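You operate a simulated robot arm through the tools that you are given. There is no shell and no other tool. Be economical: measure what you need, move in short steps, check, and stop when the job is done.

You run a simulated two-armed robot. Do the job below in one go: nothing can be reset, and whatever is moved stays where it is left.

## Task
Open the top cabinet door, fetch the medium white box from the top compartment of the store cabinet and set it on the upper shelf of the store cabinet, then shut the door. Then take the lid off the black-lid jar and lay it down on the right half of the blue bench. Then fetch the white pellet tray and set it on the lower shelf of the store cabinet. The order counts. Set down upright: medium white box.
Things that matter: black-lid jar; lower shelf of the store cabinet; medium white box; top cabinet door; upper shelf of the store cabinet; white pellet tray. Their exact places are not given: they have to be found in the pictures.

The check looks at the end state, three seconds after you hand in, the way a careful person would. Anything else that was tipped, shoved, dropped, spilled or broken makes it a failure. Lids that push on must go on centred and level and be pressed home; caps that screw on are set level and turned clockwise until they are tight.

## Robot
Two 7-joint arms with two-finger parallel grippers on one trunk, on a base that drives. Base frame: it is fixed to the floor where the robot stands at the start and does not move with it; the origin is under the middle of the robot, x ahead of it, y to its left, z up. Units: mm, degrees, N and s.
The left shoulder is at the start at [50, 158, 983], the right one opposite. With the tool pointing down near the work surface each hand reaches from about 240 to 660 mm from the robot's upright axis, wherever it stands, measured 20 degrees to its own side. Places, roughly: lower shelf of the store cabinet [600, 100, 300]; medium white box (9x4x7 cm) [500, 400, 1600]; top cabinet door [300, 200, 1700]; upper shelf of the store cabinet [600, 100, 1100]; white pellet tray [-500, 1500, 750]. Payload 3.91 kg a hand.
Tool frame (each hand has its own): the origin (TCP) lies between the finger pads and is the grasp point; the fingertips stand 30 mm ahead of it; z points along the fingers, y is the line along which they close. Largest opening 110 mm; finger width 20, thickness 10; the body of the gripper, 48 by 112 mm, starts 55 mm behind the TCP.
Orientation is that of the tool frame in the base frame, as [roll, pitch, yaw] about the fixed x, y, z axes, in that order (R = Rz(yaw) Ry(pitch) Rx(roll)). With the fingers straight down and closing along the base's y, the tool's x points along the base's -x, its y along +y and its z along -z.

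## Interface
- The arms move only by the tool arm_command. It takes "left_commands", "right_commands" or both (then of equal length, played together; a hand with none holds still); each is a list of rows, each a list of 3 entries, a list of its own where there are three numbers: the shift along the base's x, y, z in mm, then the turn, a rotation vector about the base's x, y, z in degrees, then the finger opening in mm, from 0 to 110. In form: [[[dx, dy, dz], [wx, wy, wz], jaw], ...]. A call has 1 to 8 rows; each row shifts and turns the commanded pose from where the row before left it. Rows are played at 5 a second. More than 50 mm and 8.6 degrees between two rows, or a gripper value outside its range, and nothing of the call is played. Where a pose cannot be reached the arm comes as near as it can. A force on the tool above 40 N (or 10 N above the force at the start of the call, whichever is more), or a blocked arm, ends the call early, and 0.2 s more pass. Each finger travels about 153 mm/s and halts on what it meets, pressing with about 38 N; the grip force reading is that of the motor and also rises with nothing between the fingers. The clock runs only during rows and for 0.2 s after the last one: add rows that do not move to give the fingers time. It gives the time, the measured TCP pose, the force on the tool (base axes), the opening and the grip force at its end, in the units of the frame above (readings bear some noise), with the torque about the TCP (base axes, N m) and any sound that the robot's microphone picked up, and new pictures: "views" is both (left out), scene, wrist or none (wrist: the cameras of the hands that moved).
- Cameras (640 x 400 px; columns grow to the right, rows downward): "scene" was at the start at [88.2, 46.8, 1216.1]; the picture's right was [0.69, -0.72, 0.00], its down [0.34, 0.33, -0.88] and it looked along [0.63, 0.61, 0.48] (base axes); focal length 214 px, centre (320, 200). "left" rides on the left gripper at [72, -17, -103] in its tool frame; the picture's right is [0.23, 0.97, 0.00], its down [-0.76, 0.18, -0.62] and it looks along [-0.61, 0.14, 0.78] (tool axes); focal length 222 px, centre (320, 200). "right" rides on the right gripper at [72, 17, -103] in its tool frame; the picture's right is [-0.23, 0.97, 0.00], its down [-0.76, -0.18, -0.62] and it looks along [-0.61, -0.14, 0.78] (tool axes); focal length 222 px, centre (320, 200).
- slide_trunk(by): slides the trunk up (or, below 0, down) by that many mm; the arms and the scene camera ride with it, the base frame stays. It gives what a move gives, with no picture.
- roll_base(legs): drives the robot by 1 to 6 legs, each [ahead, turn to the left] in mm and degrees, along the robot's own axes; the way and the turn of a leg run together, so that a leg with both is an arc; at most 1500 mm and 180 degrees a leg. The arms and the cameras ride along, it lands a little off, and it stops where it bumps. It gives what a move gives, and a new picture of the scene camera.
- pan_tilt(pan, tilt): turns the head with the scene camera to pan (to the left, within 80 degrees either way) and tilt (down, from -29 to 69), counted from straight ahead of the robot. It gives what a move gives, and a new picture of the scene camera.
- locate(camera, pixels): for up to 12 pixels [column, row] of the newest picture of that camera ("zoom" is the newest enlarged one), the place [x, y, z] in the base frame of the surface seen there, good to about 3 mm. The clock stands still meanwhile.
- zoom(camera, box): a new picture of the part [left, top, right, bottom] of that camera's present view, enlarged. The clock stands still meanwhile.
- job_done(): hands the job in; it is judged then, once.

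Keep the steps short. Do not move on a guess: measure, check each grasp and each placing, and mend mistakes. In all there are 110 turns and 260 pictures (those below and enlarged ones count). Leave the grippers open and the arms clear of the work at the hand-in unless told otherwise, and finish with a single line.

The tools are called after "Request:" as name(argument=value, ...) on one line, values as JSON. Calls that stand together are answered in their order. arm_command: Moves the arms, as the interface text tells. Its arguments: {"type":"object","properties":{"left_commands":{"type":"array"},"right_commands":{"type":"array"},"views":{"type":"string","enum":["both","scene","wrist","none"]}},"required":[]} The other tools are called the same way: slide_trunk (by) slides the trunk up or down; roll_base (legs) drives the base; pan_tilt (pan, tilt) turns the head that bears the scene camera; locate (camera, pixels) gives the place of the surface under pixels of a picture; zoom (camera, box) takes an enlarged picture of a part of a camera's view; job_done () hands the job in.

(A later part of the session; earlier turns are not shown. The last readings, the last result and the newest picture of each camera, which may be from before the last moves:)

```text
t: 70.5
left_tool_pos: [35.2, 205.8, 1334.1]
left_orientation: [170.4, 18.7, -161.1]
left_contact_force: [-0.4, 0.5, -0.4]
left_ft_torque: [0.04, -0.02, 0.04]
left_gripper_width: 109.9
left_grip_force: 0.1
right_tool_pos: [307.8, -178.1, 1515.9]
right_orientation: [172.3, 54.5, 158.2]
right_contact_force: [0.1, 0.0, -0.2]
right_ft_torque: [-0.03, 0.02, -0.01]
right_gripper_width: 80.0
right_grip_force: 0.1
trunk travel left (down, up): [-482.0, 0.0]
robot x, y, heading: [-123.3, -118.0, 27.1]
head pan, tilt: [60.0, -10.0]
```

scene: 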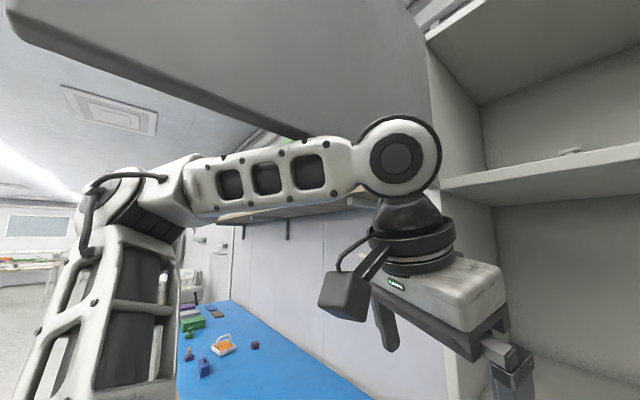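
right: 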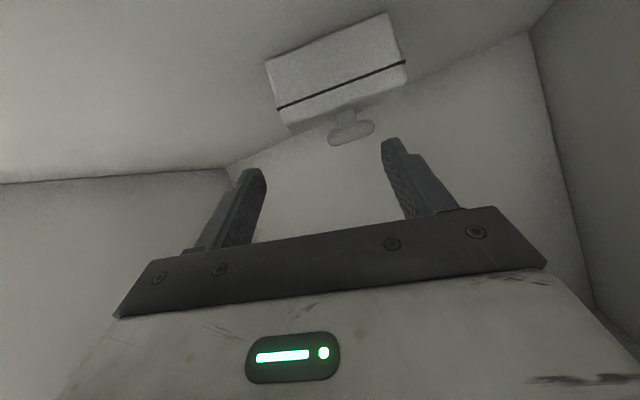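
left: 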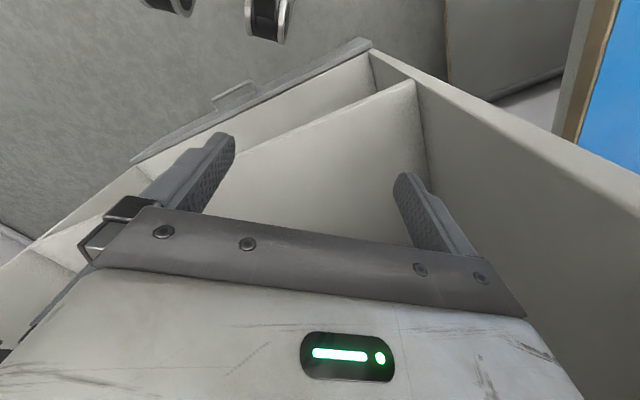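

The left forearm bears against the door's bottom edge. I'll lower the left hand, back off, and stretch the arm out in front before raising it, so the elbow stays away from the door.

Request:
arm_command(left_commands=[[[0, -10, -25], [0, 0, 0], 110], [[0, -10, -25], [0, 0, 0], 110], [[0, 0, 0], [0, 0, 0], 110]], views="none")

Request:
roll_base(legs=[[-200, 0]])

Request:
arm_command(left_commands=[[[45, 8, 0], [2.9, -6.8, 0], 110], [[45, 8, 0], [2.9, -6.8, 0], 110], [[45, 8, 0], [2.9, -6.8, 0], 110], [[45, 8, 0], [2.9, -6.8, 0], 110], [[40, 10, 10], [2.9, -6.8, 0], 110], [[35, 10, 20], [0, 0, 0], 110], [[15, 5, 40], [0, 0, 0], 110], [[5, 5, 45], [0, 0, 0], 110]], views="scene")

```text
t: 71.3
left_tool_pos: [33.3, 180.3, 1290.6]
left_orientation: [170.6, 20.0, -160.9]
left_contact_force: [-0.9, 0.5, -0.6]
left_ft_torque: [-0.02, -0.02, 0.0]
left_gripper_width: 110.0
left_grip_force: 0.1
right_tool_pos: [303.5, -184.7, 1516.3]
right_orientation: [171.5, 54.6, 157.7]
right_contact_force: [0.1, 0.1, -0.4]
right_ft_torque: [0.0, 0.03, -0.01]
right_gripper_width: 79.9
right_grip_force: 0.0
trunk travel left (down, up): [-482.0, 0.0]
robot x, y, heading: [-123.4, -122.5, 27.2]
head pan, tilt: [60.0, -10.0]
```

```text
t: 72.9
left_tool_pos: [-140.4, 91.5, 1291.1]
left_orientation: [170.5, 19.9, -160.8]
left_contact_force: [0.4, 0.1, -0.3]
left_ft_torque: [0.0, -0.03, -0.01]
left_gripper_width: 110.1
left_grip_force: 0.1
right_tool_pos: [129.9, -275.2, 1515.9]
right_orientation: [171.7, 54.4, 157.7]
right_contact_force: [-0.4, 0.8, 0.0]
right_ft_torque: [0.0, 0.0, 0.04]
right_gripper_width: 79.9
right_grip_force: 0.1
trunk travel left (down, up): [-482.0, 0.0]
robot x, y, heading: [-294.9, -208.2, 27.4]
head pan, tilt: [60.0, -10.0]
```

scene: 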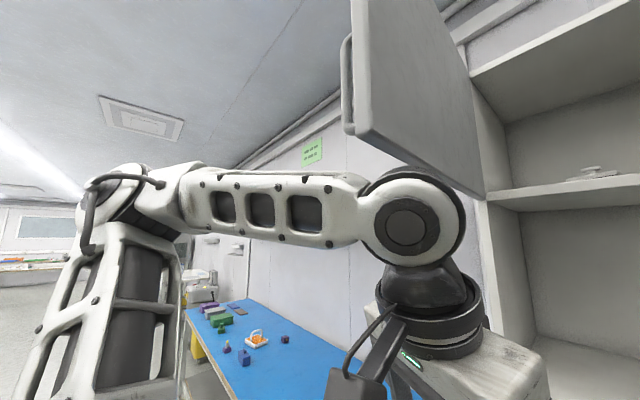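

```text
t: 74.7
left_tool_pos: [119.6, 172.3, 1395.0]
left_orientation: [166.1, 56.7, -163.7]
left_contact_force: [-0.4, 0.9, -0.6]
left_ft_torque: [-0.01, 0.02, -0.01]
left_gripper_width: 110.0
left_grip_force: 0.0
left hand out of reach, approached as far as the arm can: row 7, 8
right_tool_pos: [130.3, -274.1, 1515.7]
right_orientation: [171.6, 54.5, 157.8]
right_contact_force: [-0.1, -0.2, -0.2]
right_ft_torque: [-0.04, 0.01, 0.02]
right_gripper_width: 80.2
right_grip_force: 0.1
trunk travel left (down, up): [-482.0, 0.0]
robot x, y, heading: [-296.4, -207.9, 27.3]
head pan, tilt: [60.0, -10.0]
```

scene: 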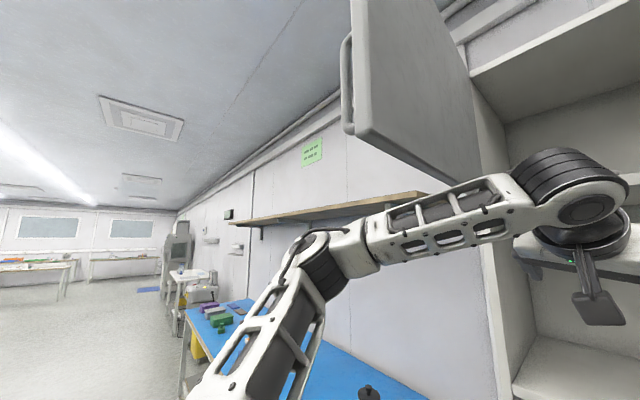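

The left arm is stretched out clear of the door. Now I raise it in front of the compartment and level the fingers.

Request:
arm_command(left_commands=[[[-10, -8, 40], [-1.6, -1, -1.5], 110], [[-10, -8, 40], [-1.6, -1, -1.5], 110], [[-8, -5, 40], [-1.6, -1, -1.5], 110], [[-8, -5, 40], [-1.6, -1, -1.5], 110], [[-5, -4, 40], [0, 0, 0], 110], [[-5, -4, 40], [0, 0, 0], 110], [[0, 0, 0], [0, 0, 0], 110]], views="both")

```text
t: 75.6
left_tool_pos: [92.3, 154.6, 1412.2]
left_orientation: [165.4, 46.1, -175.4]
left_contact_force: [0.1, -1.1, 1.3]
left_ft_torque: [0.03, -0.01, 0.07]
left_gripper_width: 110.0
left_grip_force: 0.1
left hand out of reach, approached as far as the arm can: row 1, 3, 4
right_tool_pos: [128.5, -275.4, 1517.5]
right_orientation: [171.6, 54.4, 157.6]
right_contact_force: [0.4, -0.2, 0.4]
right_ft_torque: [0.05, 0.03, 0.03]
right_gripper_width: 79.9
right_grip_force: 0.2
trunk travel left (down, up): [-482.0, 0.0]
robot x, y, heading: [-296.7, -207.8, 27.1]
head pan, tilt: [60.0, -10.0]
stopped in row 4 (left hand): the arm was blocked; the commanded pose is now the measured one
```

scene: 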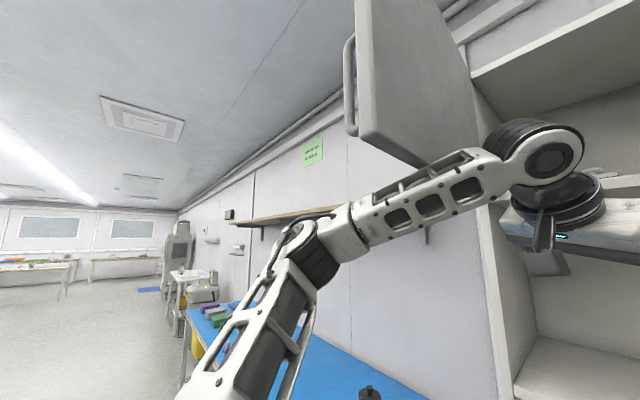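
left: 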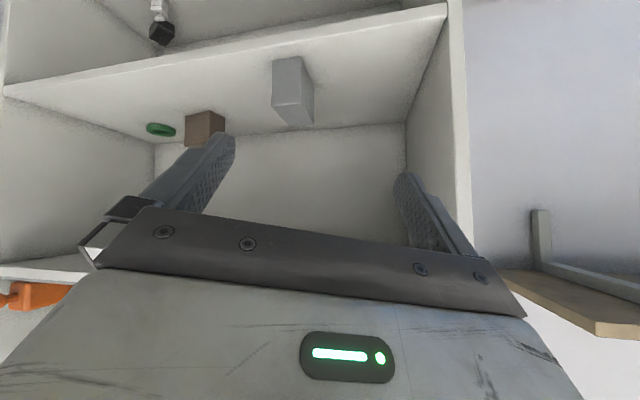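

The forearm again meets the door corner, so the left arm isn't workable here. I'll park it low again and use the right arm with better geometry (hand turned more to the left, aiming for the knob). Parking left, raising right.

Request:
arm_command(left_commands=[[[-5, -12, -40], [0, 0, 0], 110], [[-30, -8, -35], [-2, 5, 0], 110], [[-44, -2, -15], [-2.7, 6.5, 0], 110], [[-44, -2, -15], [-2.7, 6.5, 0], 110], [[-44, -2, -15], [-2.7, 6.5, 0], 110], [[-44, -2, -10], [-2.7, 6.5, 0], 110], [[-44, -2, -10], [-2.7, 6.5, 0], 110], [[-44, -2, -10], [-2.7, 6.5, 0], 110]], right_commands=[[[0, 0, 15], [0, 0, 4], 80], [[-5, 0, 20], [0, 0, 6], 80], [[-5, 3, 20], [0, 0, 6], 80], [[-5, 3, 20], [0, 0, 6], 80], [[-5, 3, 20], [0, 0, 6], 80], [[-5, 3, 20], [0, 0, 6], 80], [[-5, 3, 20], [0, 0, 6], 80], [[-5, 3, 10], [0, 0, 6], 80]], views="scene")

```text
t: 77.4
left_tool_pos: [-205.7, 122.4, 1269.5]
left_orientation: [178.8, 1.1, -168.9]
left_contact_force: [0.6, 0.6, 0.2]
left_ft_torque: [-0.03, 0.01, 0.01]
left_gripper_width: 110.1
left_grip_force: 0.1
right_tool_pos: [93.9, -256.3, 1661.2]
right_orientation: [171.8, 54.4, -156.0]
right_contact_force: [-0.5, -0.2, 0.6]
right_ft_torque: [-0.03, 0.03, 0.01]
right_gripper_width: 79.9
right_grip_force: 0.2
trunk travel left (down, up): [-482.0, 0.0]
robot x, y, heading: [-297.0, -213.1, 27.4]
head pan, tilt: [60.0, -10.0]
```

scene: 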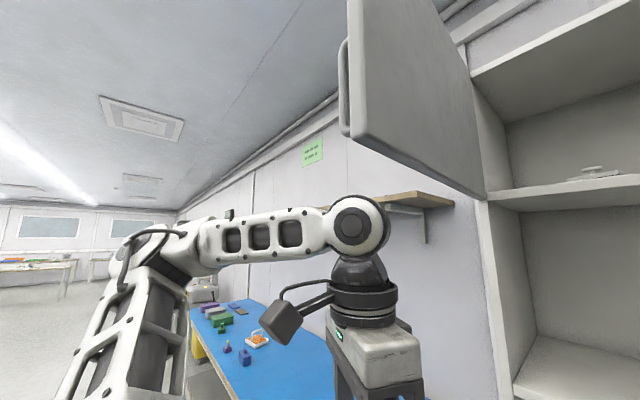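

Good; the box can be seen at (600,172). Now I turn to heading ≈47° and drive to just in front of the cabinet, then fix the hand orientation.

Request:
roll_base(legs=[[0, 19.4], [310, 0]])

Request:
arm_command(right_commands=[[[0, 0, 0], [0.9, -2.6, 1], 80], [[0, 0, 0], [0.9, -2.6, 1], 80], [[0, 0, 0], [0.9, -2.6, 1], 80], [[0, 0, 0], [0, 0, 0], 80]], views="wrist")

Request:
pan_tilt(pan=-20, tilt=-22)

```text
t: 80.6
left_tool_pos: [-109.0, 361.6, 1271.2]
left_orientation: [178.7, 1.2, -149.3]
left_contact_force: [0.6, -0.3, -0.2]
left_ft_torque: [0.05, -0.01, -0.02]
left_gripper_width: 109.9
left_grip_force: 0.0
right_tool_pos: [300.1, 103.8, 1659.4]
right_orientation: [171.6, 54.4, -136.8]
right_contact_force: [0.5, -0.1, 0.4]
right_ft_torque: [-0.04, 0.03, 0.0]
right_gripper_width: 80.1
right_grip_force: 0.1
trunk travel left (down, up): [-482.0, 0.0]
robot x, y, heading: [-84.7, 20.3, 46.9]
head pan, tilt: [60.0, -10.0]
```

scene: 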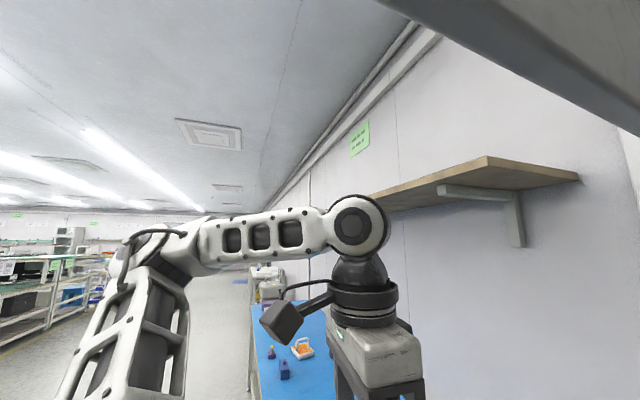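

```text
t: 81.6
left_tool_pos: [-107.3, 362.1, 1270.2]
left_orientation: [178.8, 1.2, -149.3]
left_contact_force: [0.0, 0.2, -0.2]
left_ft_torque: [-0.02, 0.01, 0.01]
left_gripper_width: 110.0
left_grip_force: 0.0
right_tool_pos: [299.4, 104.2, 1660.3]
right_orientation: [179.3, 61.7, -127.2]
right_contact_force: [-0.3, 0.3, -0.5]
right_ft_torque: [-0.01, 0.01, 0.01]
right_gripper_width: 80.0
right_grip_force: 0.2
trunk travel left (down, up): [-482.0, 0.0]
robot x, y, heading: [-87.1, 19.0, 46.8]
head pan, tilt: [60.0, -10.0]
```

right: 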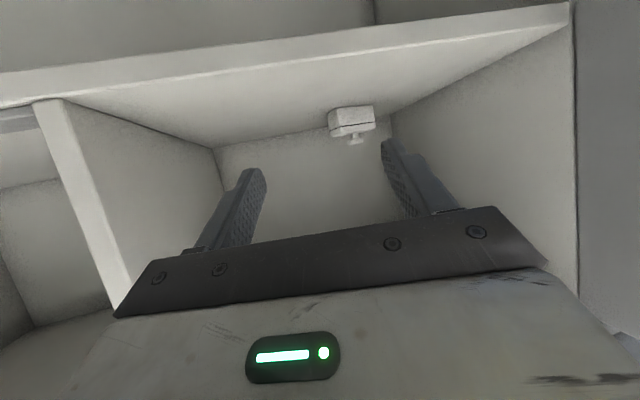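

```text
t: 83.1
left_tool_pos: [-107.7, 361.9, 1270.4]
left_orientation: [178.7, 1.2, -149.3]
left_contact_force: [-0.5, 0.0, -0.2]
left_ft_torque: [0.0, 0.04, 0.04]
left_gripper_width: 110.0
left_grip_force: 0.0
right_tool_pos: [300.6, 103.4, 1659.5]
right_orientation: [179.1, 61.7, -127.2]
right_contact_force: [0.4, 0.6, 0.7]
right_ft_torque: [0.0, 0.01, 0.0]
right_gripper_width: 80.0
right_grip_force: 0.0
trunk travel left (down, up): [-482.0, 0.0]
robot x, y, heading: [-86.8, 18.6, 46.8]
head pan, tilt: [-20.0, -22.0]
```

scene: 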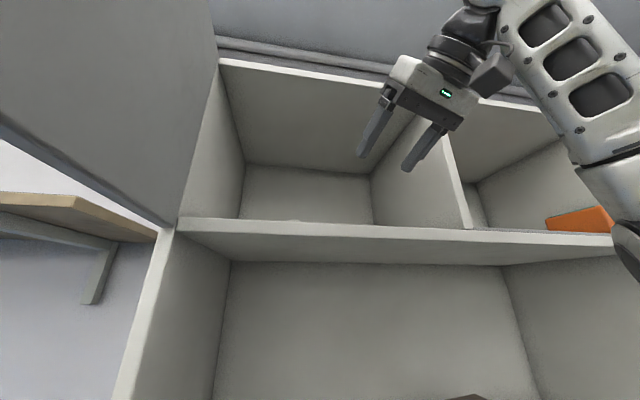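

Heading 53.7°, pitch 28°: good. I'll drive forward 112 mm; the hand stays at z 1660 over the compartment floor.

Request:
roll_base(legs=[[112, 0]])

```text
t: 84.3
left_tool_pos: [-31.4, 443.9, 1270.6]
left_orientation: [178.7, 1.3, -149.2]
left_contact_force: [0.2, -0.1, 0.0]
left_ft_torque: [0.01, -0.01, 0.01]
left_gripper_width: 109.9
left_grip_force: 0.1
right_tool_pos: [377.3, 186.9, 1661.2]
right_orientation: [179.2, 61.7, -127.1]
right_contact_force: [0.2, 0.8, 0.2]
right_ft_torque: [-0.05, 0.01, 0.0]
right_gripper_width: 80.0
right_grip_force: 0.0
trunk travel left (down, up): [-482.0, 0.0]
robot x, y, heading: [-9.2, 101.5, 46.9]
head pan, tilt: [-20.0, -22.0]
```

scene: 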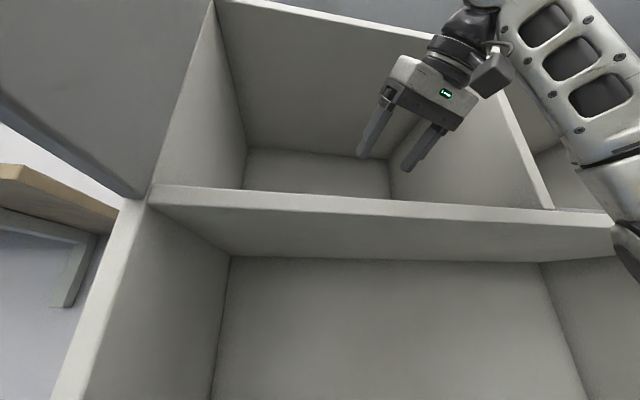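

Moving the hand to the pre-grasp about 70 mm before the knob.

Request:
arm_command(right_commands=[[[7.7, 41, -3], [0, 0, 0], 80], [[7.7, 41, -3], [0, 0, 0], 80], [[7.7, 41, -3], [0, 0, 0], 80], [[0, 0, 0], [0, 0, 0], 80]], views="both")

```text
t: 85.3
left_tool_pos: [-32.9, 442.6, 1270.0]
left_orientation: [178.7, 1.1, -149.2]
left_contact_force: [0.0, 0.2, -0.2]
left_ft_torque: [0.03, 0.03, 0.0]
left_gripper_width: 109.8
left_grip_force: 0.1
right_tool_pos: [397.9, 311.0, 1651.5]
right_orientation: [179.2, 61.8, -127.2]
right_contact_force: [-0.2, -0.6, -0.1]
right_ft_torque: [0.0, 0.01, 0.0]
right_gripper_width: 80.1
right_grip_force: 0.1
trunk travel left (down, up): [-482.0, 0.0]
robot x, y, heading: [-7.8, 100.9, 47.1]
head pan, tilt: [-20.0, -22.0]
```

scene: 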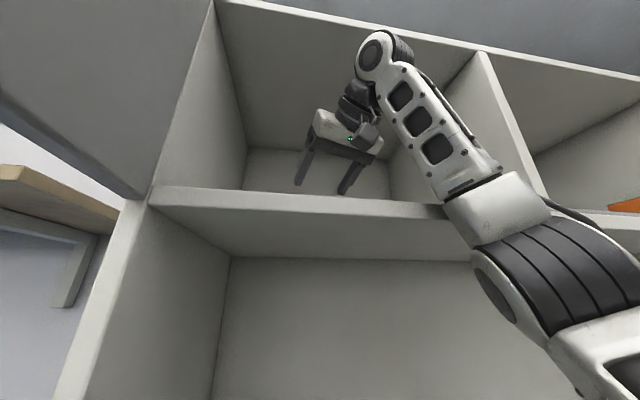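
right: 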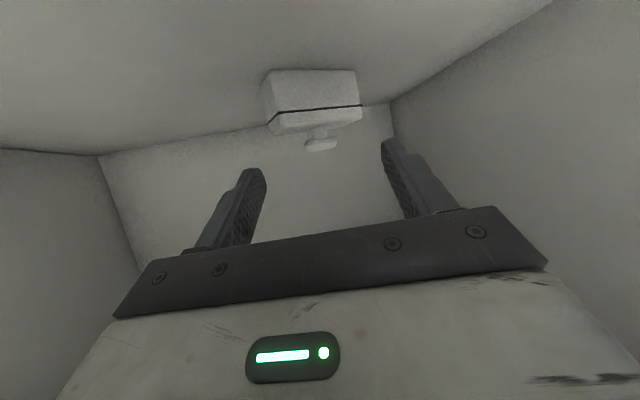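

Reached freely. I'll measure the knob again, then advance in small steps.

Request:
locate(camera="right", pixels=[[320, 144], [307, 146], [334, 143], [318, 130], [315, 122], [270, 118], [360, 106]])

Request:
arm_command(right_commands=[[[7, 9, -4], [0, 0, 0], 80], [[7, 9, -4], [0, 0, 0], 80], [[7, 9, -4], [0, 0, 0], 80], [[7, 9, -4], [0, 0, 0], 80], [[0, 0, 0], [0, 0, 0], 80]], views="both")

```text
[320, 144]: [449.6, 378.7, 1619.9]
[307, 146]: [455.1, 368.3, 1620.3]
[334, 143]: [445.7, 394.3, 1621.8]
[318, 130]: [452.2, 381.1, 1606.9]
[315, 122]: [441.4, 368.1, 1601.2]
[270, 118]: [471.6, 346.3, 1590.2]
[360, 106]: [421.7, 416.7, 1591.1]
```

```text
t: 86.7
left_tool_pos: [-40.5, 432.0, 1272.8]
left_orientation: [178.4, 1.8, -149.2]
left_contact_force: [0.1, 0.2, 0.4]
left_ft_torque: [0.01, 0.0, 0.04]
left_gripper_width: 109.9
left_grip_force: 0.1
right_tool_pos: [406.4, 319.0, 1652.8]
right_orientation: [179.3, 64.4, -126.9]
right_contact_force: [0.3, -0.2, -0.4]
right_ft_torque: [0.0, 0.0, -0.01]
right_gripper_width: 80.3
right_grip_force: 0.0
trunk travel left (down, up): [-482.0, 0.0]
robot x, y, heading: [-10.7, 99.1, 46.7]
head pan, tilt: [-20.0, -22.0]
stopped in row 5 (right hand): the arm was blocked; the commanded pose is now the measured one
```

scene: 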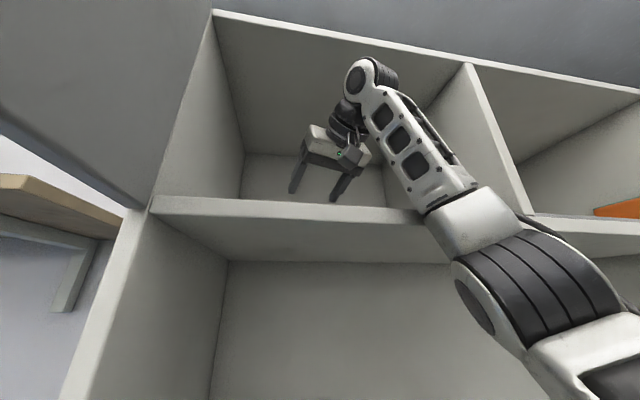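
right: 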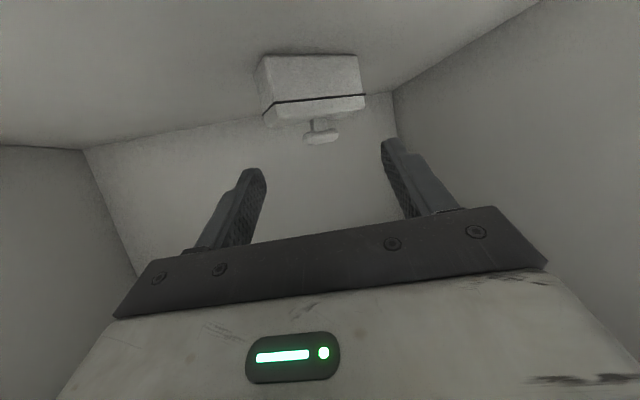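

The elbow housing meets the lip again. Standing further back with the arm straighter and the hand flatter (20°) should clear it. Backing 50 mm, then extending.

Request:
roll_base(legs=[[-50, 0]])

Request:
arm_command(right_commands=[[[5, 6, 0], [3.2, -2.4, 0], 80], [[8, 10, -2], [3.2, -2.4, 0], 80], [[8, 10, -4], [2, -1.5, 0], 80], [[10, 12, -4], [0, 0, 0], 80], [[10, 12, -4], [0, 0, 0], 80], [[0, 0, 0], [0, 0, 0], 80]], views="both")

```text
t: 87.6
left_tool_pos: [-67.1, 406.5, 1270.0]
left_orientation: [178.8, 1.2, -149.1]
left_contact_force: [-0.7, 0.5, 0.4]
left_ft_torque: [0.03, -0.03, 0.04]
left_gripper_width: 110.0
left_grip_force: 0.0
right_tool_pos: [387.5, 304.2, 1643.1]
right_orientation: [179.3, 62.7, -126.9]
right_contact_force: [-0.2, 0.2, -0.2]
right_ft_torque: [0.01, 0.0, -0.01]
right_gripper_width: 80.0
right_grip_force: 0.0
trunk travel left (down, up): [-482.0, 0.0]
robot x, y, heading: [-45.0, 62.3, 46.8]
head pan, tilt: [-20.0, -22.0]
```

scene: 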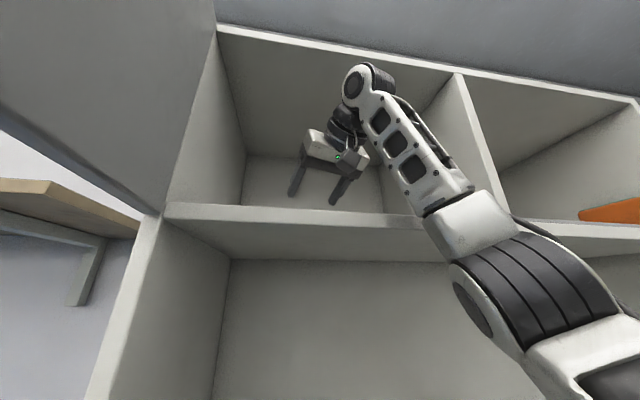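

```text
t: 89.2
left_tool_pos: [-72.6, 398.7, 1272.8]
left_orientation: [178.5, 1.8, -149.1]
left_contact_force: [-0.1, -0.4, 0.2]
left_ft_torque: [0.04, -0.05, 0.01]
left_gripper_width: 110.1
left_grip_force: 0.0
right_tool_pos: [416.2, 335.1, 1644.2]
right_orientation: [179.4, 75.5, -126.9]
right_contact_force: [0.3, 0.3, -0.2]
right_ft_torque: [0.03, -0.01, 0.01]
right_gripper_width: 79.9
right_grip_force: 0.0
trunk travel left (down, up): [-482.0, 0.0]
robot x, y, heading: [-45.5, 61.3, 46.8]
head pan, tilt: [-20.0, -22.0]
stopped in row 6 (right hand): the arm was blocked; the commanded pose is now the measured one
```

scene: 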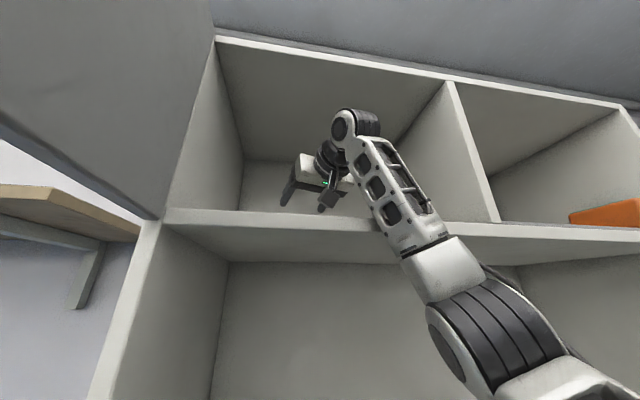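
right: 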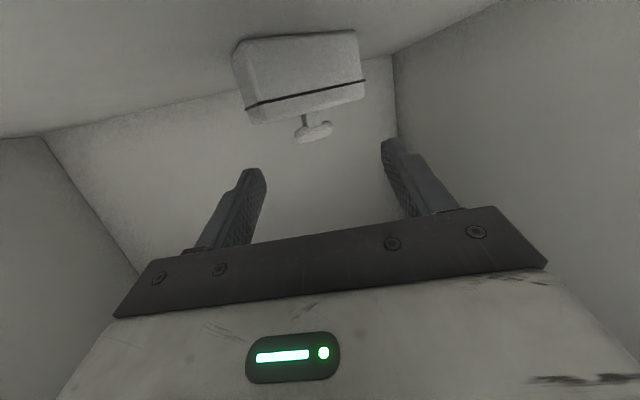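

I'll measure where the knuckle and forearm are relative to the lip.

Request:
locate(camera="scene", pixels=[[341, 126], [365, 150], [375, 190], [390, 225], [405, 245], [440, 275], [450, 340], [370, 225], [330, 215], [470, 215]])

Request:
zoom(camera="scene", box=[260, 90, 500, 300])

```text
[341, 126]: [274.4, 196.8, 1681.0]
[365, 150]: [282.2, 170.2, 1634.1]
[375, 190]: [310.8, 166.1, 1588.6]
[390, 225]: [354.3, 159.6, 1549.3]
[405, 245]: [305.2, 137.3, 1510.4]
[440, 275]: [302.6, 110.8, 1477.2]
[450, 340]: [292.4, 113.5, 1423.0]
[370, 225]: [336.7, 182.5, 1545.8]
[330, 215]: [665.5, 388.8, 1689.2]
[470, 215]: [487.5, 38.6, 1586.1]
```

```text
1.90 times, centred on (380, 195) of scene
```

zoom: 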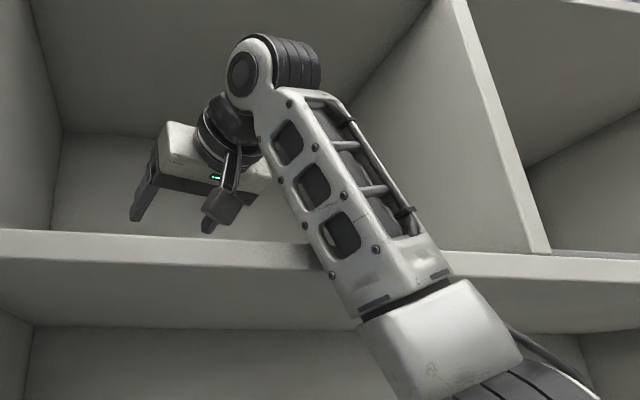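

The forearm stands almost vertical right at the lip because the elbow is bent forward. So I'll stretch the arm fully first with the base further back, then drive the straight arm in. Backing 110 mm.

Request:
roll_base(legs=[[-110, 0]])

```text
t: 90.4
left_tool_pos: [-141.8, 327.9, 1269.4]
left_orientation: [178.6, 1.1, -149.1]
left_contact_force: [-0.1, -0.6, -0.1]
left_ft_torque: [0.03, -0.01, -0.03]
left_gripper_width: 110.1
left_grip_force: 0.0
right_tool_pos: [349.4, 272.7, 1635.0]
right_orientation: [179.3, 74.1, -126.9]
right_contact_force: [0.1, 0.0, 0.5]
right_ft_torque: [-0.01, 0.02, 0.01]
right_gripper_width: 79.9
right_grip_force: 0.2
trunk travel left (down, up): [-482.0, 0.0]
robot x, y, heading: [-117.7, -17.8, 46.8]
head pan, tilt: [-20.0, -22.0]
```

scene: 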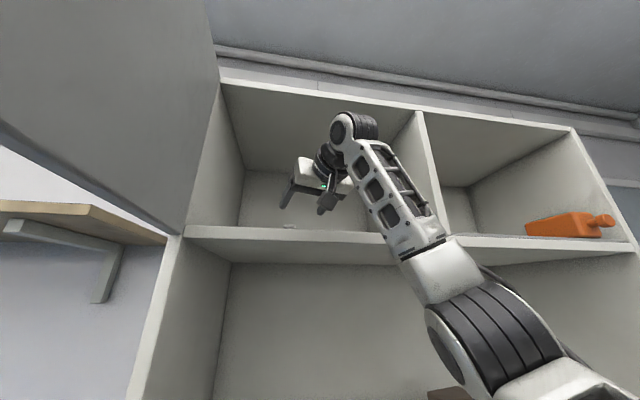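

Now stretching the arm about 38 mm further, pitched to ~20°.

Request:
arm_command(right_commands=[[[9, 8, 0], [-1.5, 1.1, 0], 80], [[9, 8, 0], [-1.5, 1.1, 0], 80], [[10, 9, 0], [-1, 0.8, 0], 80], [[0, 0, 0], [0, 0, 0], 80]], views="both")

```text
t: 91.4
left_tool_pos: [-141.5, 327.5, 1270.8]
left_orientation: [178.8, 1.1, -149.1]
left_contact_force: [0.2, -0.2, 0.4]
left_ft_torque: [0.0, -0.03, -0.02]
left_gripper_width: 110.0
left_grip_force: 0.0
right_tool_pos: [379.4, 297.0, 1636.8]
right_orientation: [179.3, 69.1, -126.9]
right_contact_force: [0.4, 0.4, -0.1]
right_ft_torque: [0.0, 0.03, 0.02]
right_gripper_width: 80.0
right_grip_force: 0.0
trunk travel left (down, up): [-482.0, 0.0]
robot x, y, heading: [-115.1, -18.3, 46.7]
head pan, tilt: [-20.0, -22.0]
```

scene: 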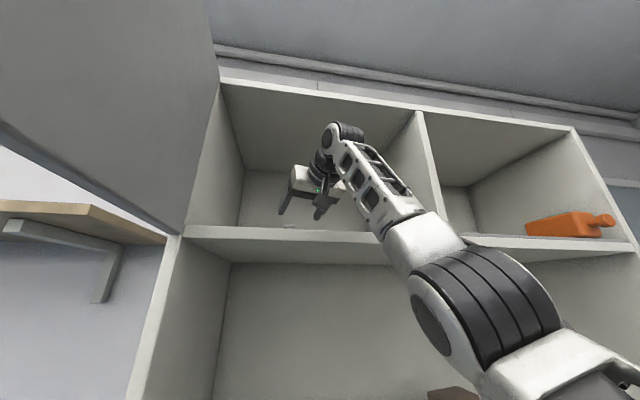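
right: 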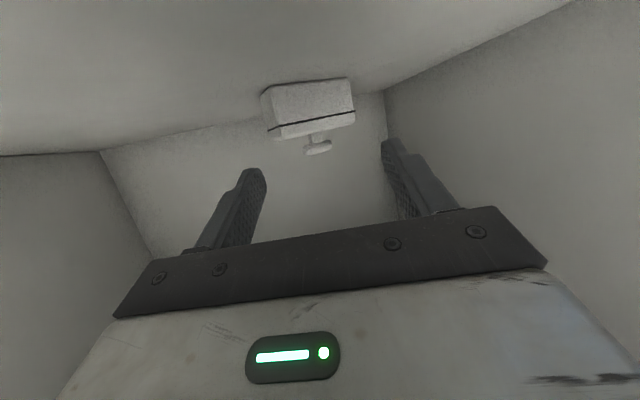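

Not yet at the limit. Stretching further by 40 mm.

Request:
arm_command(right_commands=[[[8, 10.5, 0], [0, 0, 0], 80], [[8, 10.5, 0], [0, 0, 0], 80], [[8, 10.5, 0], [0, 0, 0], 80], [[0, 0, 0], [0, 0, 0], 80]], views="both")

```text
t: 92.4
left_tool_pos: [-141.0, 327.7, 1269.7]
left_orientation: [178.7, 1.2, -149.1]
left_contact_force: [-0.5, 0.0, 0.2]
left_ft_torque: [0.01, 0.0, 0.03]
left_gripper_width: 110.1
left_grip_force: 0.1
right_tool_pos: [400.1, 320.4, 1621.0]
right_orientation: [179.5, 69.1, -126.8]
right_contact_force: [0.1, 0.3, 0.5]
right_ft_torque: [-0.01, -0.01, -0.03]
right_gripper_width: 80.2
right_grip_force: 0.1
right hand out of reach, approached as far as the arm can: row 2, 3
trunk travel left (down, up): [-482.0, 0.0]
robot x, y, heading: [-118.2, -17.5, 46.9]
head pan, tilt: [-20.0, -22.0]
```

scene: 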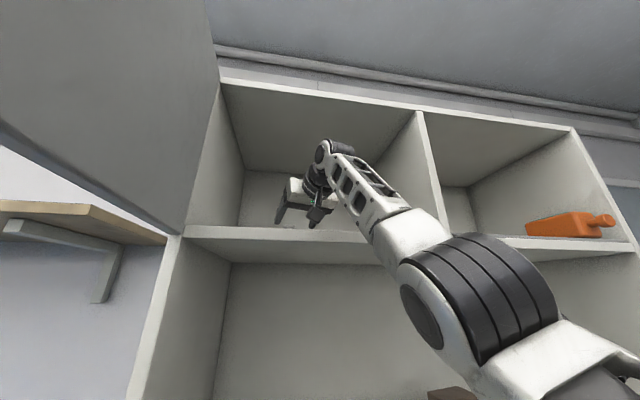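
right: 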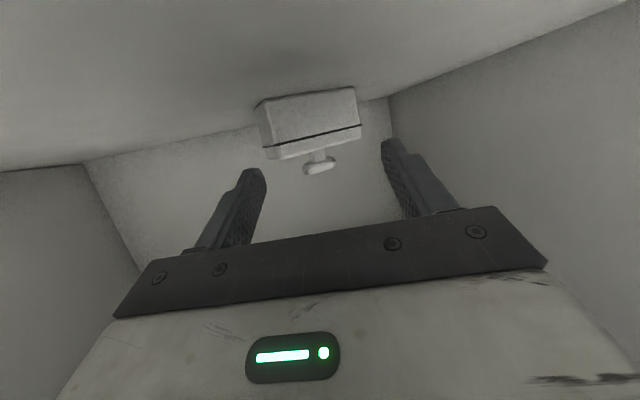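

Fully stretched, with alignment near perfect. I need about 8 mm more height, so I ease back slightly and then drive in.

Request:
arm_command(right_commands=[[[-5, -6.5, 4], [0, 0, 0], 80], [[-3, -4, 5], [0, 0, 0], 80], [[0, 0, 0], [0, 0, 0], 80]], views="none")

Request:
roll_base(legs=[[50, 0]])

Request:
zoom(camera="right", box=[160, 40, 560, 290])

```text
t: 93.2
left_tool_pos: [-142.3, 327.5, 1270.4]
left_orientation: [178.7, 1.2, -149.1]
left_contact_force: [0.4, 0.1, -0.6]
left_ft_torque: [0.04, 0.02, 0.02]
left_gripper_width: 110.2
left_grip_force: 0.1
right_tool_pos: [391.6, 309.0, 1628.5]
right_orientation: [179.4, 69.0, -126.9]
right_contact_force: [-0.5, 0.4, -0.6]
right_ft_torque: [-0.02, 0.03, -0.03]
right_gripper_width: 80.0
right_grip_force: 0.1
trunk travel left (down, up): [-482.0, 0.0]
robot x, y, heading: [-118.2, -14.8, 46.7]
head pan, tilt: [-20.0, -22.0]
```

```text
t: 94.1
left_tool_pos: [-105.8, 364.9, 1270.9]
left_orientation: [178.8, 1.1, -149.1]
left_contact_force: [0.1, 0.2, -0.1]
left_ft_torque: [-0.03, 0.02, -0.01]
left_gripper_width: 109.8
left_grip_force: 0.0
right_tool_pos: [425.9, 348.1, 1627.6]
right_orientation: [179.5, 69.0, -126.9]
right_contact_force: [0.9, -1.0, -0.5]
right_ft_torque: [0.02, -0.03, 0.0]
right_gripper_width: 80.2
right_grip_force: 0.0
trunk travel left (down, up): [-482.0, 0.0]
robot x, y, heading: [-77.8, 19.4, 46.7]
head pan, tilt: [-20.0, -22.0]
```

scene: 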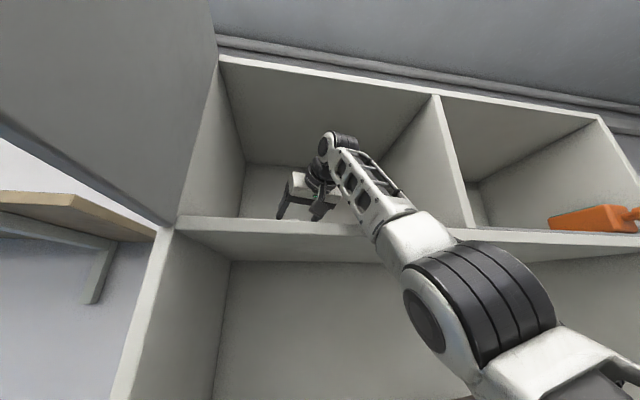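

```text
1.60 times, centred on (360, 165) of right
```

zoom: 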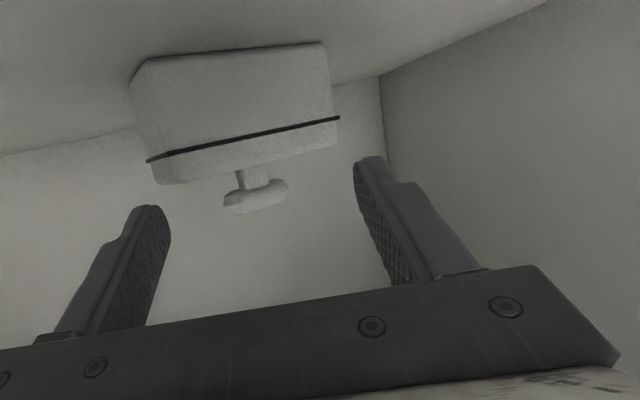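

No contact yet. 22 mm more puts the fingertips around the knob.

Request:
roll_base(legs=[[24, 0]])

Request:
arm_command(right_commands=[[[0, 0, 0], [0, 0, 0], 50], [[0, 0, 0], [0, 0, 0], 20], [[0, 0, 0], [0, 0, 0], 10], [[0, 0, 0], [0, 0, 0], 5]], views="wrist")

```text
t: 95.0
left_tool_pos: [-90.2, 382.2, 1270.7]
left_orientation: [178.7, 1.1, -149.0]
left_contact_force: [-0.3, 0.8, -0.4]
left_ft_torque: [-0.01, -0.01, 0.02]
left_gripper_width: 110.0
left_grip_force: 0.0
right_tool_pos: [441.7, 363.0, 1627.8]
right_orientation: [179.3, 69.0, -126.9]
right_contact_force: [-0.4, 1.4, 0.2]
right_ft_torque: [0.0, -0.02, -0.01]
right_gripper_width: 80.0
right_grip_force: 0.1
trunk travel left (down, up): [-482.0, 0.0]
robot x, y, heading: [-69.7, 40.9, 46.7]
head pan, tilt: [-20.0, -22.0]
```

scene: 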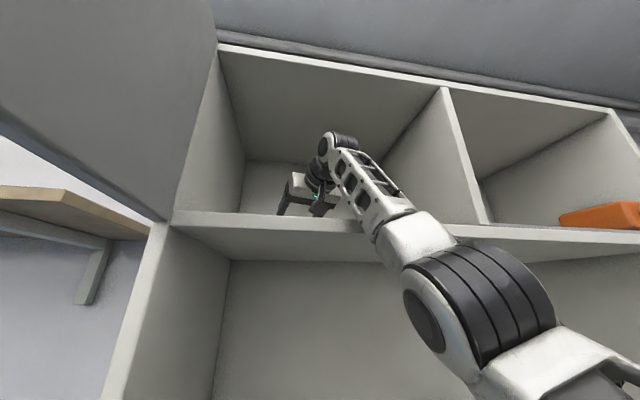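

```text
t: 96.0
left_tool_pos: [-89.9, 382.4, 1270.2]
left_orientation: [178.7, 1.1, -149.0]
left_contact_force: [0.8, 0.7, 0.4]
left_ft_torque: [0.02, 0.01, -0.01]
left_gripper_width: 109.8
left_grip_force: 0.1
right_tool_pos: [439.9, 363.8, 1628.8]
right_orientation: [179.4, 69.0, -126.8]
right_contact_force: [0.5, 0.0, 2.8]
right_ft_torque: [0.1, 0.06, 0.03]
right_gripper_width: 10.7
right_grip_force: 37.4
trunk travel left (down, up): [-482.0, 0.0]
robot x, y, heading: [-67.2, 35.5, 46.9]
head pan, tilt: [-20.0, -22.0]
```

right: 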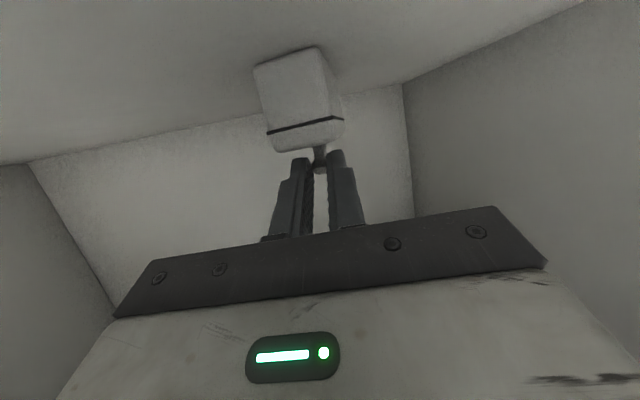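

The fingertips now hold the knob (10.7 mm), and the box has swung end-on. I'll draw it forward 110 mm by backing the base.

Request:
roll_base(legs=[[-110, 0]])

Request:
arm_command(right_commands=[[[0, 0, 0], [0, 0, 0], 5], [[0, 0, 8], [0, 0, 0], 5], [[0, 0, 7], [0, 0, 0], 5], [[0, 0, 0], [0, 0, 0], 5]], views="both")

Request:
zoom(camera="right", box=[200, 20, 420, 200])

```text
t: 97.2
left_tool_pos: [-166.9, 299.8, 1271.4]
left_orientation: [178.7, 1.2, -149.1]
left_contact_force: [0.1, -0.4, -0.2]
left_ft_torque: [0.0, 0.02, 0.0]
left_gripper_width: 110.4
left_grip_force: 0.1
right_tool_pos: [365.9, 282.1, 1628.3]
right_orientation: [179.5, 69.1, -126.8]
right_contact_force: [-0.1, 0.9, 1.5]
right_ft_torque: [0.14, -0.15, 0.02]
right_gripper_width: 10.9
right_grip_force: 38.5
trunk travel left (down, up): [-482.0, 0.0]
robot x, y, heading: [-141.3, -38.5, 46.7]
head pan, tilt: [-20.0, -22.0]
```

scene: 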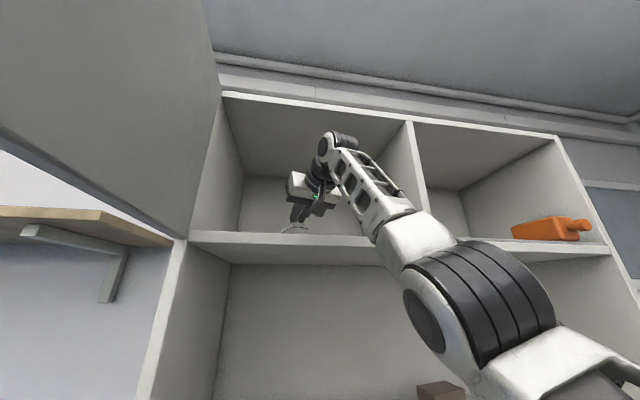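

```text
t: 98.2
left_tool_pos: [-167.6, 301.4, 1270.8]
left_orientation: [178.6, 1.2, -149.0]
left_contact_force: [-0.7, -1.0, -0.4]
left_ft_torque: [-0.01, 0.01, 0.01]
left_gripper_width: 109.9
left_grip_force: 0.1
right_tool_pos: [364.2, 282.8, 1632.6]
right_orientation: [179.3, 69.0, -126.8]
right_contact_force: [-0.6, 0.1, -1.4]
right_ft_torque: [-0.05, 0.02, -0.02]
right_gripper_width: 10.8
right_grip_force: 38.0
right hand out of reach, approached as far as the arm can: row 2, 3
trunk travel left (down, up): [-482.0, 0.0]
robot x, y, heading: [-143.4, -42.2, 46.9]
head pan, tilt: [-20.0, -22.0]
```

scene: 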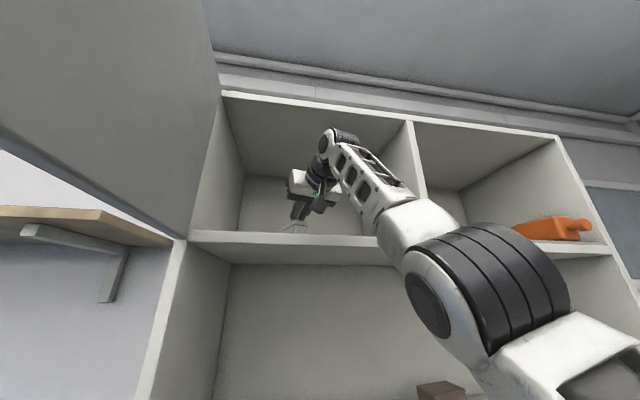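
right: 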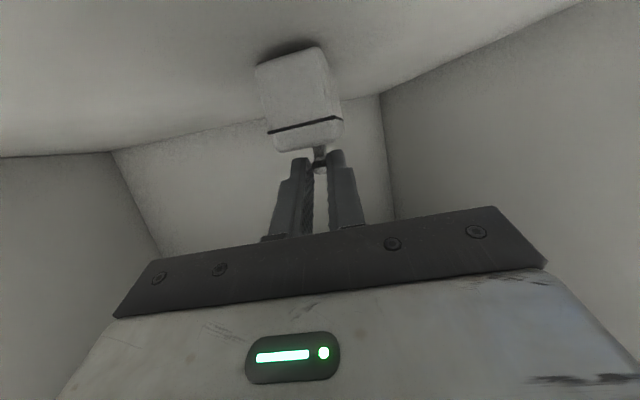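

```text
2.22 times, centred on (310, 110) of right
```

zoom: 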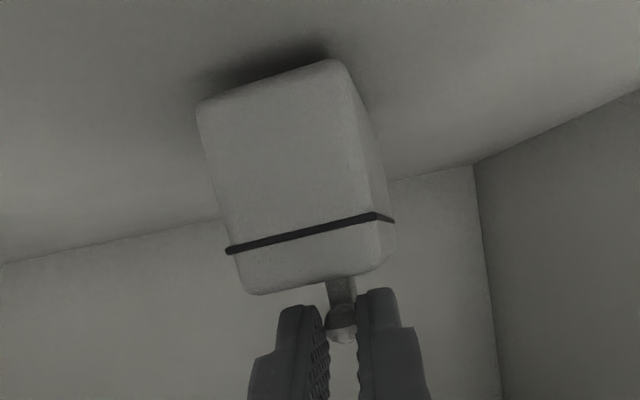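

The whole box lifted in one piece: there is a shadow beneath it and the band is intact. I'll draw the hand back and up a little, then back the base out.

Request:
arm_command(right_commands=[[[-8, -9, 8], [0, 0, 0], 5], [[-8, -9, 8], [0, 0, 0], 5], [[-8, -9, 8], [0, 0, 0], 5], [[0, 0, 0], [0, 0, 0], 5]], views="none")

Request:
roll_base(legs=[[-130, 0], [-130, 0]])

Request:
zoom(camera="right", box=[160, 20, 480, 220])

```text
t: 99.2
left_tool_pos: [-166.6, 302.8, 1270.5]
left_orientation: [178.6, 1.2, -149.0]
left_contact_force: [-0.9, -0.7, 0.1]
left_ft_torque: [0.0, 0.0, 0.0]
left_gripper_width: 110.0
left_grip_force: 0.0
right_tool_pos: [341.7, 254.4, 1656.8]
right_orientation: [179.5, 69.0, -126.8]
right_contact_force: [-0.1, -0.7, -1.1]
right_ft_torque: [-0.04, 0.03, -0.01]
right_gripper_width: 10.9
right_grip_force: 38.2
trunk travel left (down, up): [-482.0, 0.0]
robot x, y, heading: [-139.2, -38.6, 47.2]
head pan, tilt: [-20.0, -22.0]
```

```text
t: 101.3
left_tool_pos: [-343.2, 112.0, 1269.6]
left_orientation: [178.7, 1.2, -149.3]
left_contact_force: [-0.6, 0.6, 0.5]
left_ft_torque: [0.03, -0.04, 0.02]
left_gripper_width: 110.0
left_grip_force: 0.1
right_tool_pos: [164.4, 62.9, 1657.6]
right_orientation: [179.4, 69.1, -127.1]
right_contact_force: [-0.5, -0.4, -1.2]
right_ft_torque: [-0.03, 0.03, 0.02]
right_gripper_width: 11.0
right_grip_force: 37.5
trunk travel left (down, up): [-482.0, 0.0]
robot x, y, heading: [-322.4, -230.8, 47.1]
head pan, tilt: [-20.0, -22.0]
```

scene: 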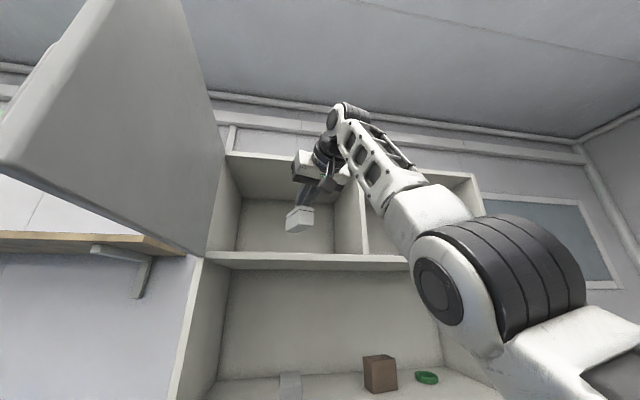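

```text
2.00 times, centred on (320, 120) of right
```

zoom: 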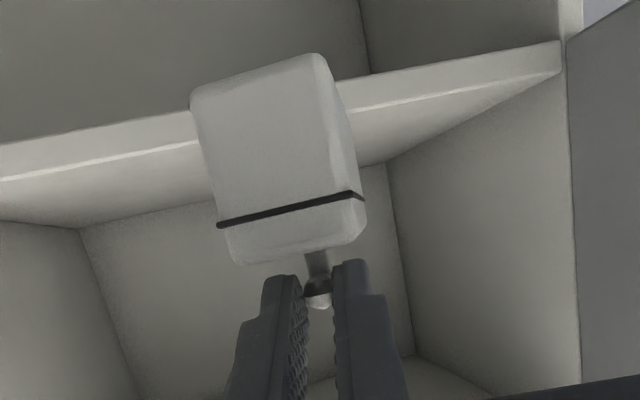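

The box is out and hanging from the knob. Now I lower the trunk and shift the hand right, to line up with the free space on the upper shelf between the grey box and the brown block.

Request:
slide_trunk(by=-330)

Request:
arm_command(right_commands=[[[20, -35, 0], [0, 0, -3], 5], [[20, -35, 0], [0, 0, -3], 5], [[20, -35, 0], [0, 0, -3], 5], [[20, -35, 0], [0, 0, -3], 5], [[20, -35, 0], [0, 0, -3], 5], [[0, 0, 0], [0, 0, 0], 5]], views="none")

Request:
pan_tilt(pan=-20, tilt=10)

```text
t: 104.6
left_tool_pos: [-343.0, 111.8, 939.7]
left_orientation: [178.7, 1.2, -149.3]
left_contact_force: [-0.4, 0.5, 0.3]
left_ft_torque: [-0.01, 0.01, 0.01]
left_gripper_width: 109.8
left_grip_force: 0.0
right_tool_pos: [165.4, 62.8, 1328.4]
right_orientation: [179.5, 69.0, -127.0]
right_contact_force: [0.7, 0.4, -0.7]
right_ft_torque: [-0.01, 0.01, 0.01]
right_gripper_width: 10.8
right_grip_force: 37.8
trunk travel left (down, up): [-152.0, 330.0]
robot x, y, heading: [-320.5, -228.5, 46.5]
head pan, tilt: [-20.0, -22.0]
```

```text
t: 106.0
left_tool_pos: [-342.9, 111.1, 940.1]
left_orientation: [178.7, 1.2, -149.4]
left_contact_force: [0.3, 0.2, -0.1]
left_ft_torque: [0.03, -0.01, -0.03]
left_gripper_width: 110.0
left_grip_force: 0.1
right_tool_pos: [266.9, -113.6, 1328.2]
right_orientation: [179.3, 69.0, -141.9]
right_contact_force: [0.5, -0.2, -0.8]
right_ft_torque: [-0.01, 0.02, 0.04]
right_gripper_width: 10.7
right_grip_force: 37.8
trunk travel left (down, up): [-152.0, 330.0]
robot x, y, heading: [-322.2, -234.6, 46.7]
head pan, tilt: [-20.0, -22.0]
```

```text
t: 106.9
left_tool_pos: [-343.0, 111.2, 940.7]
left_orientation: [178.7, 1.2, -149.2]
left_contact_force: [0.2, -0.2, 0.3]
left_ft_torque: [-0.02, -0.01, 0.01]
left_gripper_width: 109.8
left_grip_force: 0.0
right_tool_pos: [266.9, -113.1, 1329.1]
right_orientation: [179.4, 69.1, -142.0]
right_contact_force: [-0.6, -1.0, 0.3]
right_ft_torque: [-0.04, 0.0, 0.01]
right_gripper_width: 10.8
right_grip_force: 38.2
trunk travel left (down, up): [-152.0, 330.0]
robot x, y, heading: [-315.4, -232.0, 46.7]
head pan, tilt: [-20.0, 10.0]
```

scene: 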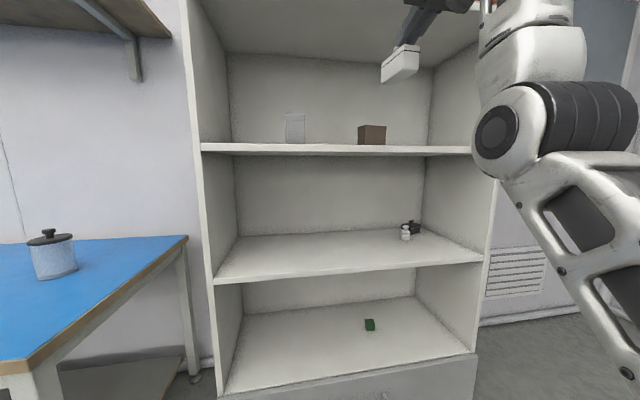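

I'll drive forward 265 mm to bring the box over the upper shelf at u≈204 with about 115 mm of height to spare.

Request:
roll_base(legs=[[265, 0]])

Request:
zoom(camera="right", box=[0, 0, 640, 400])

```text
t: 108.8
left_tool_pos: [-161.2, 306.2, 940.2]
left_orientation: [178.7, 1.3, -149.0]
left_contact_force: [-0.5, -0.5, 1.0]
left_ft_torque: [0.0, -0.05, 0.04]
left_gripper_width: 110.1
left_grip_force: 0.1
right_tool_pos: [448.2, 83.4, 1327.1]
right_orientation: [179.4, 69.0, -141.9]
right_contact_force: [-0.1, 0.2, -1.3]
right_ft_torque: [-0.02, 0.06, -0.02]
right_gripper_width: 10.9
right_grip_force: 38.0
trunk travel left (down, up): [-152.0, 330.0]
robot x, y, heading: [-136.4, -36.6, 47.0]
head pan, tilt: [-20.0, 10.0]
```

scene: 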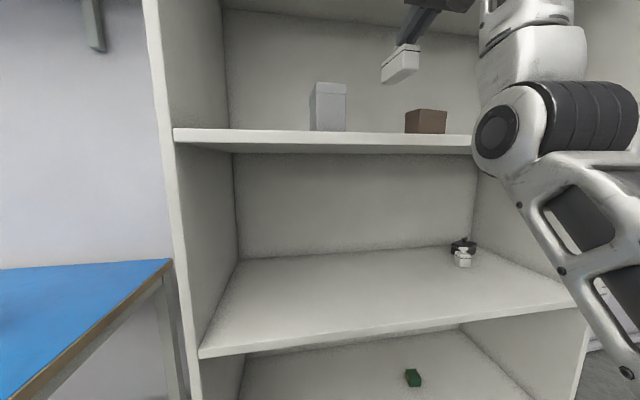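

```text
1.00 times, centred on (320, 200) of right (not enlarged: the box is as wide or as high as the picture)
```

zoom: 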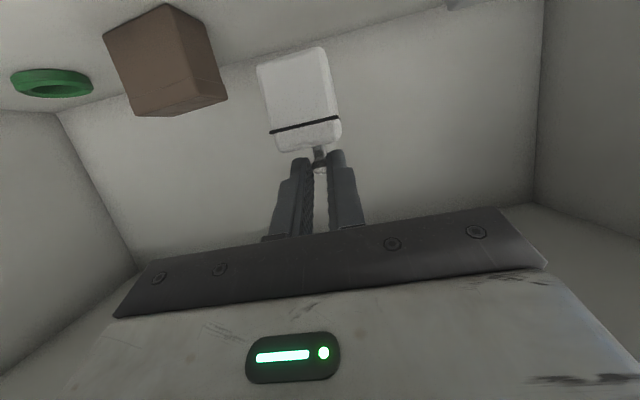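

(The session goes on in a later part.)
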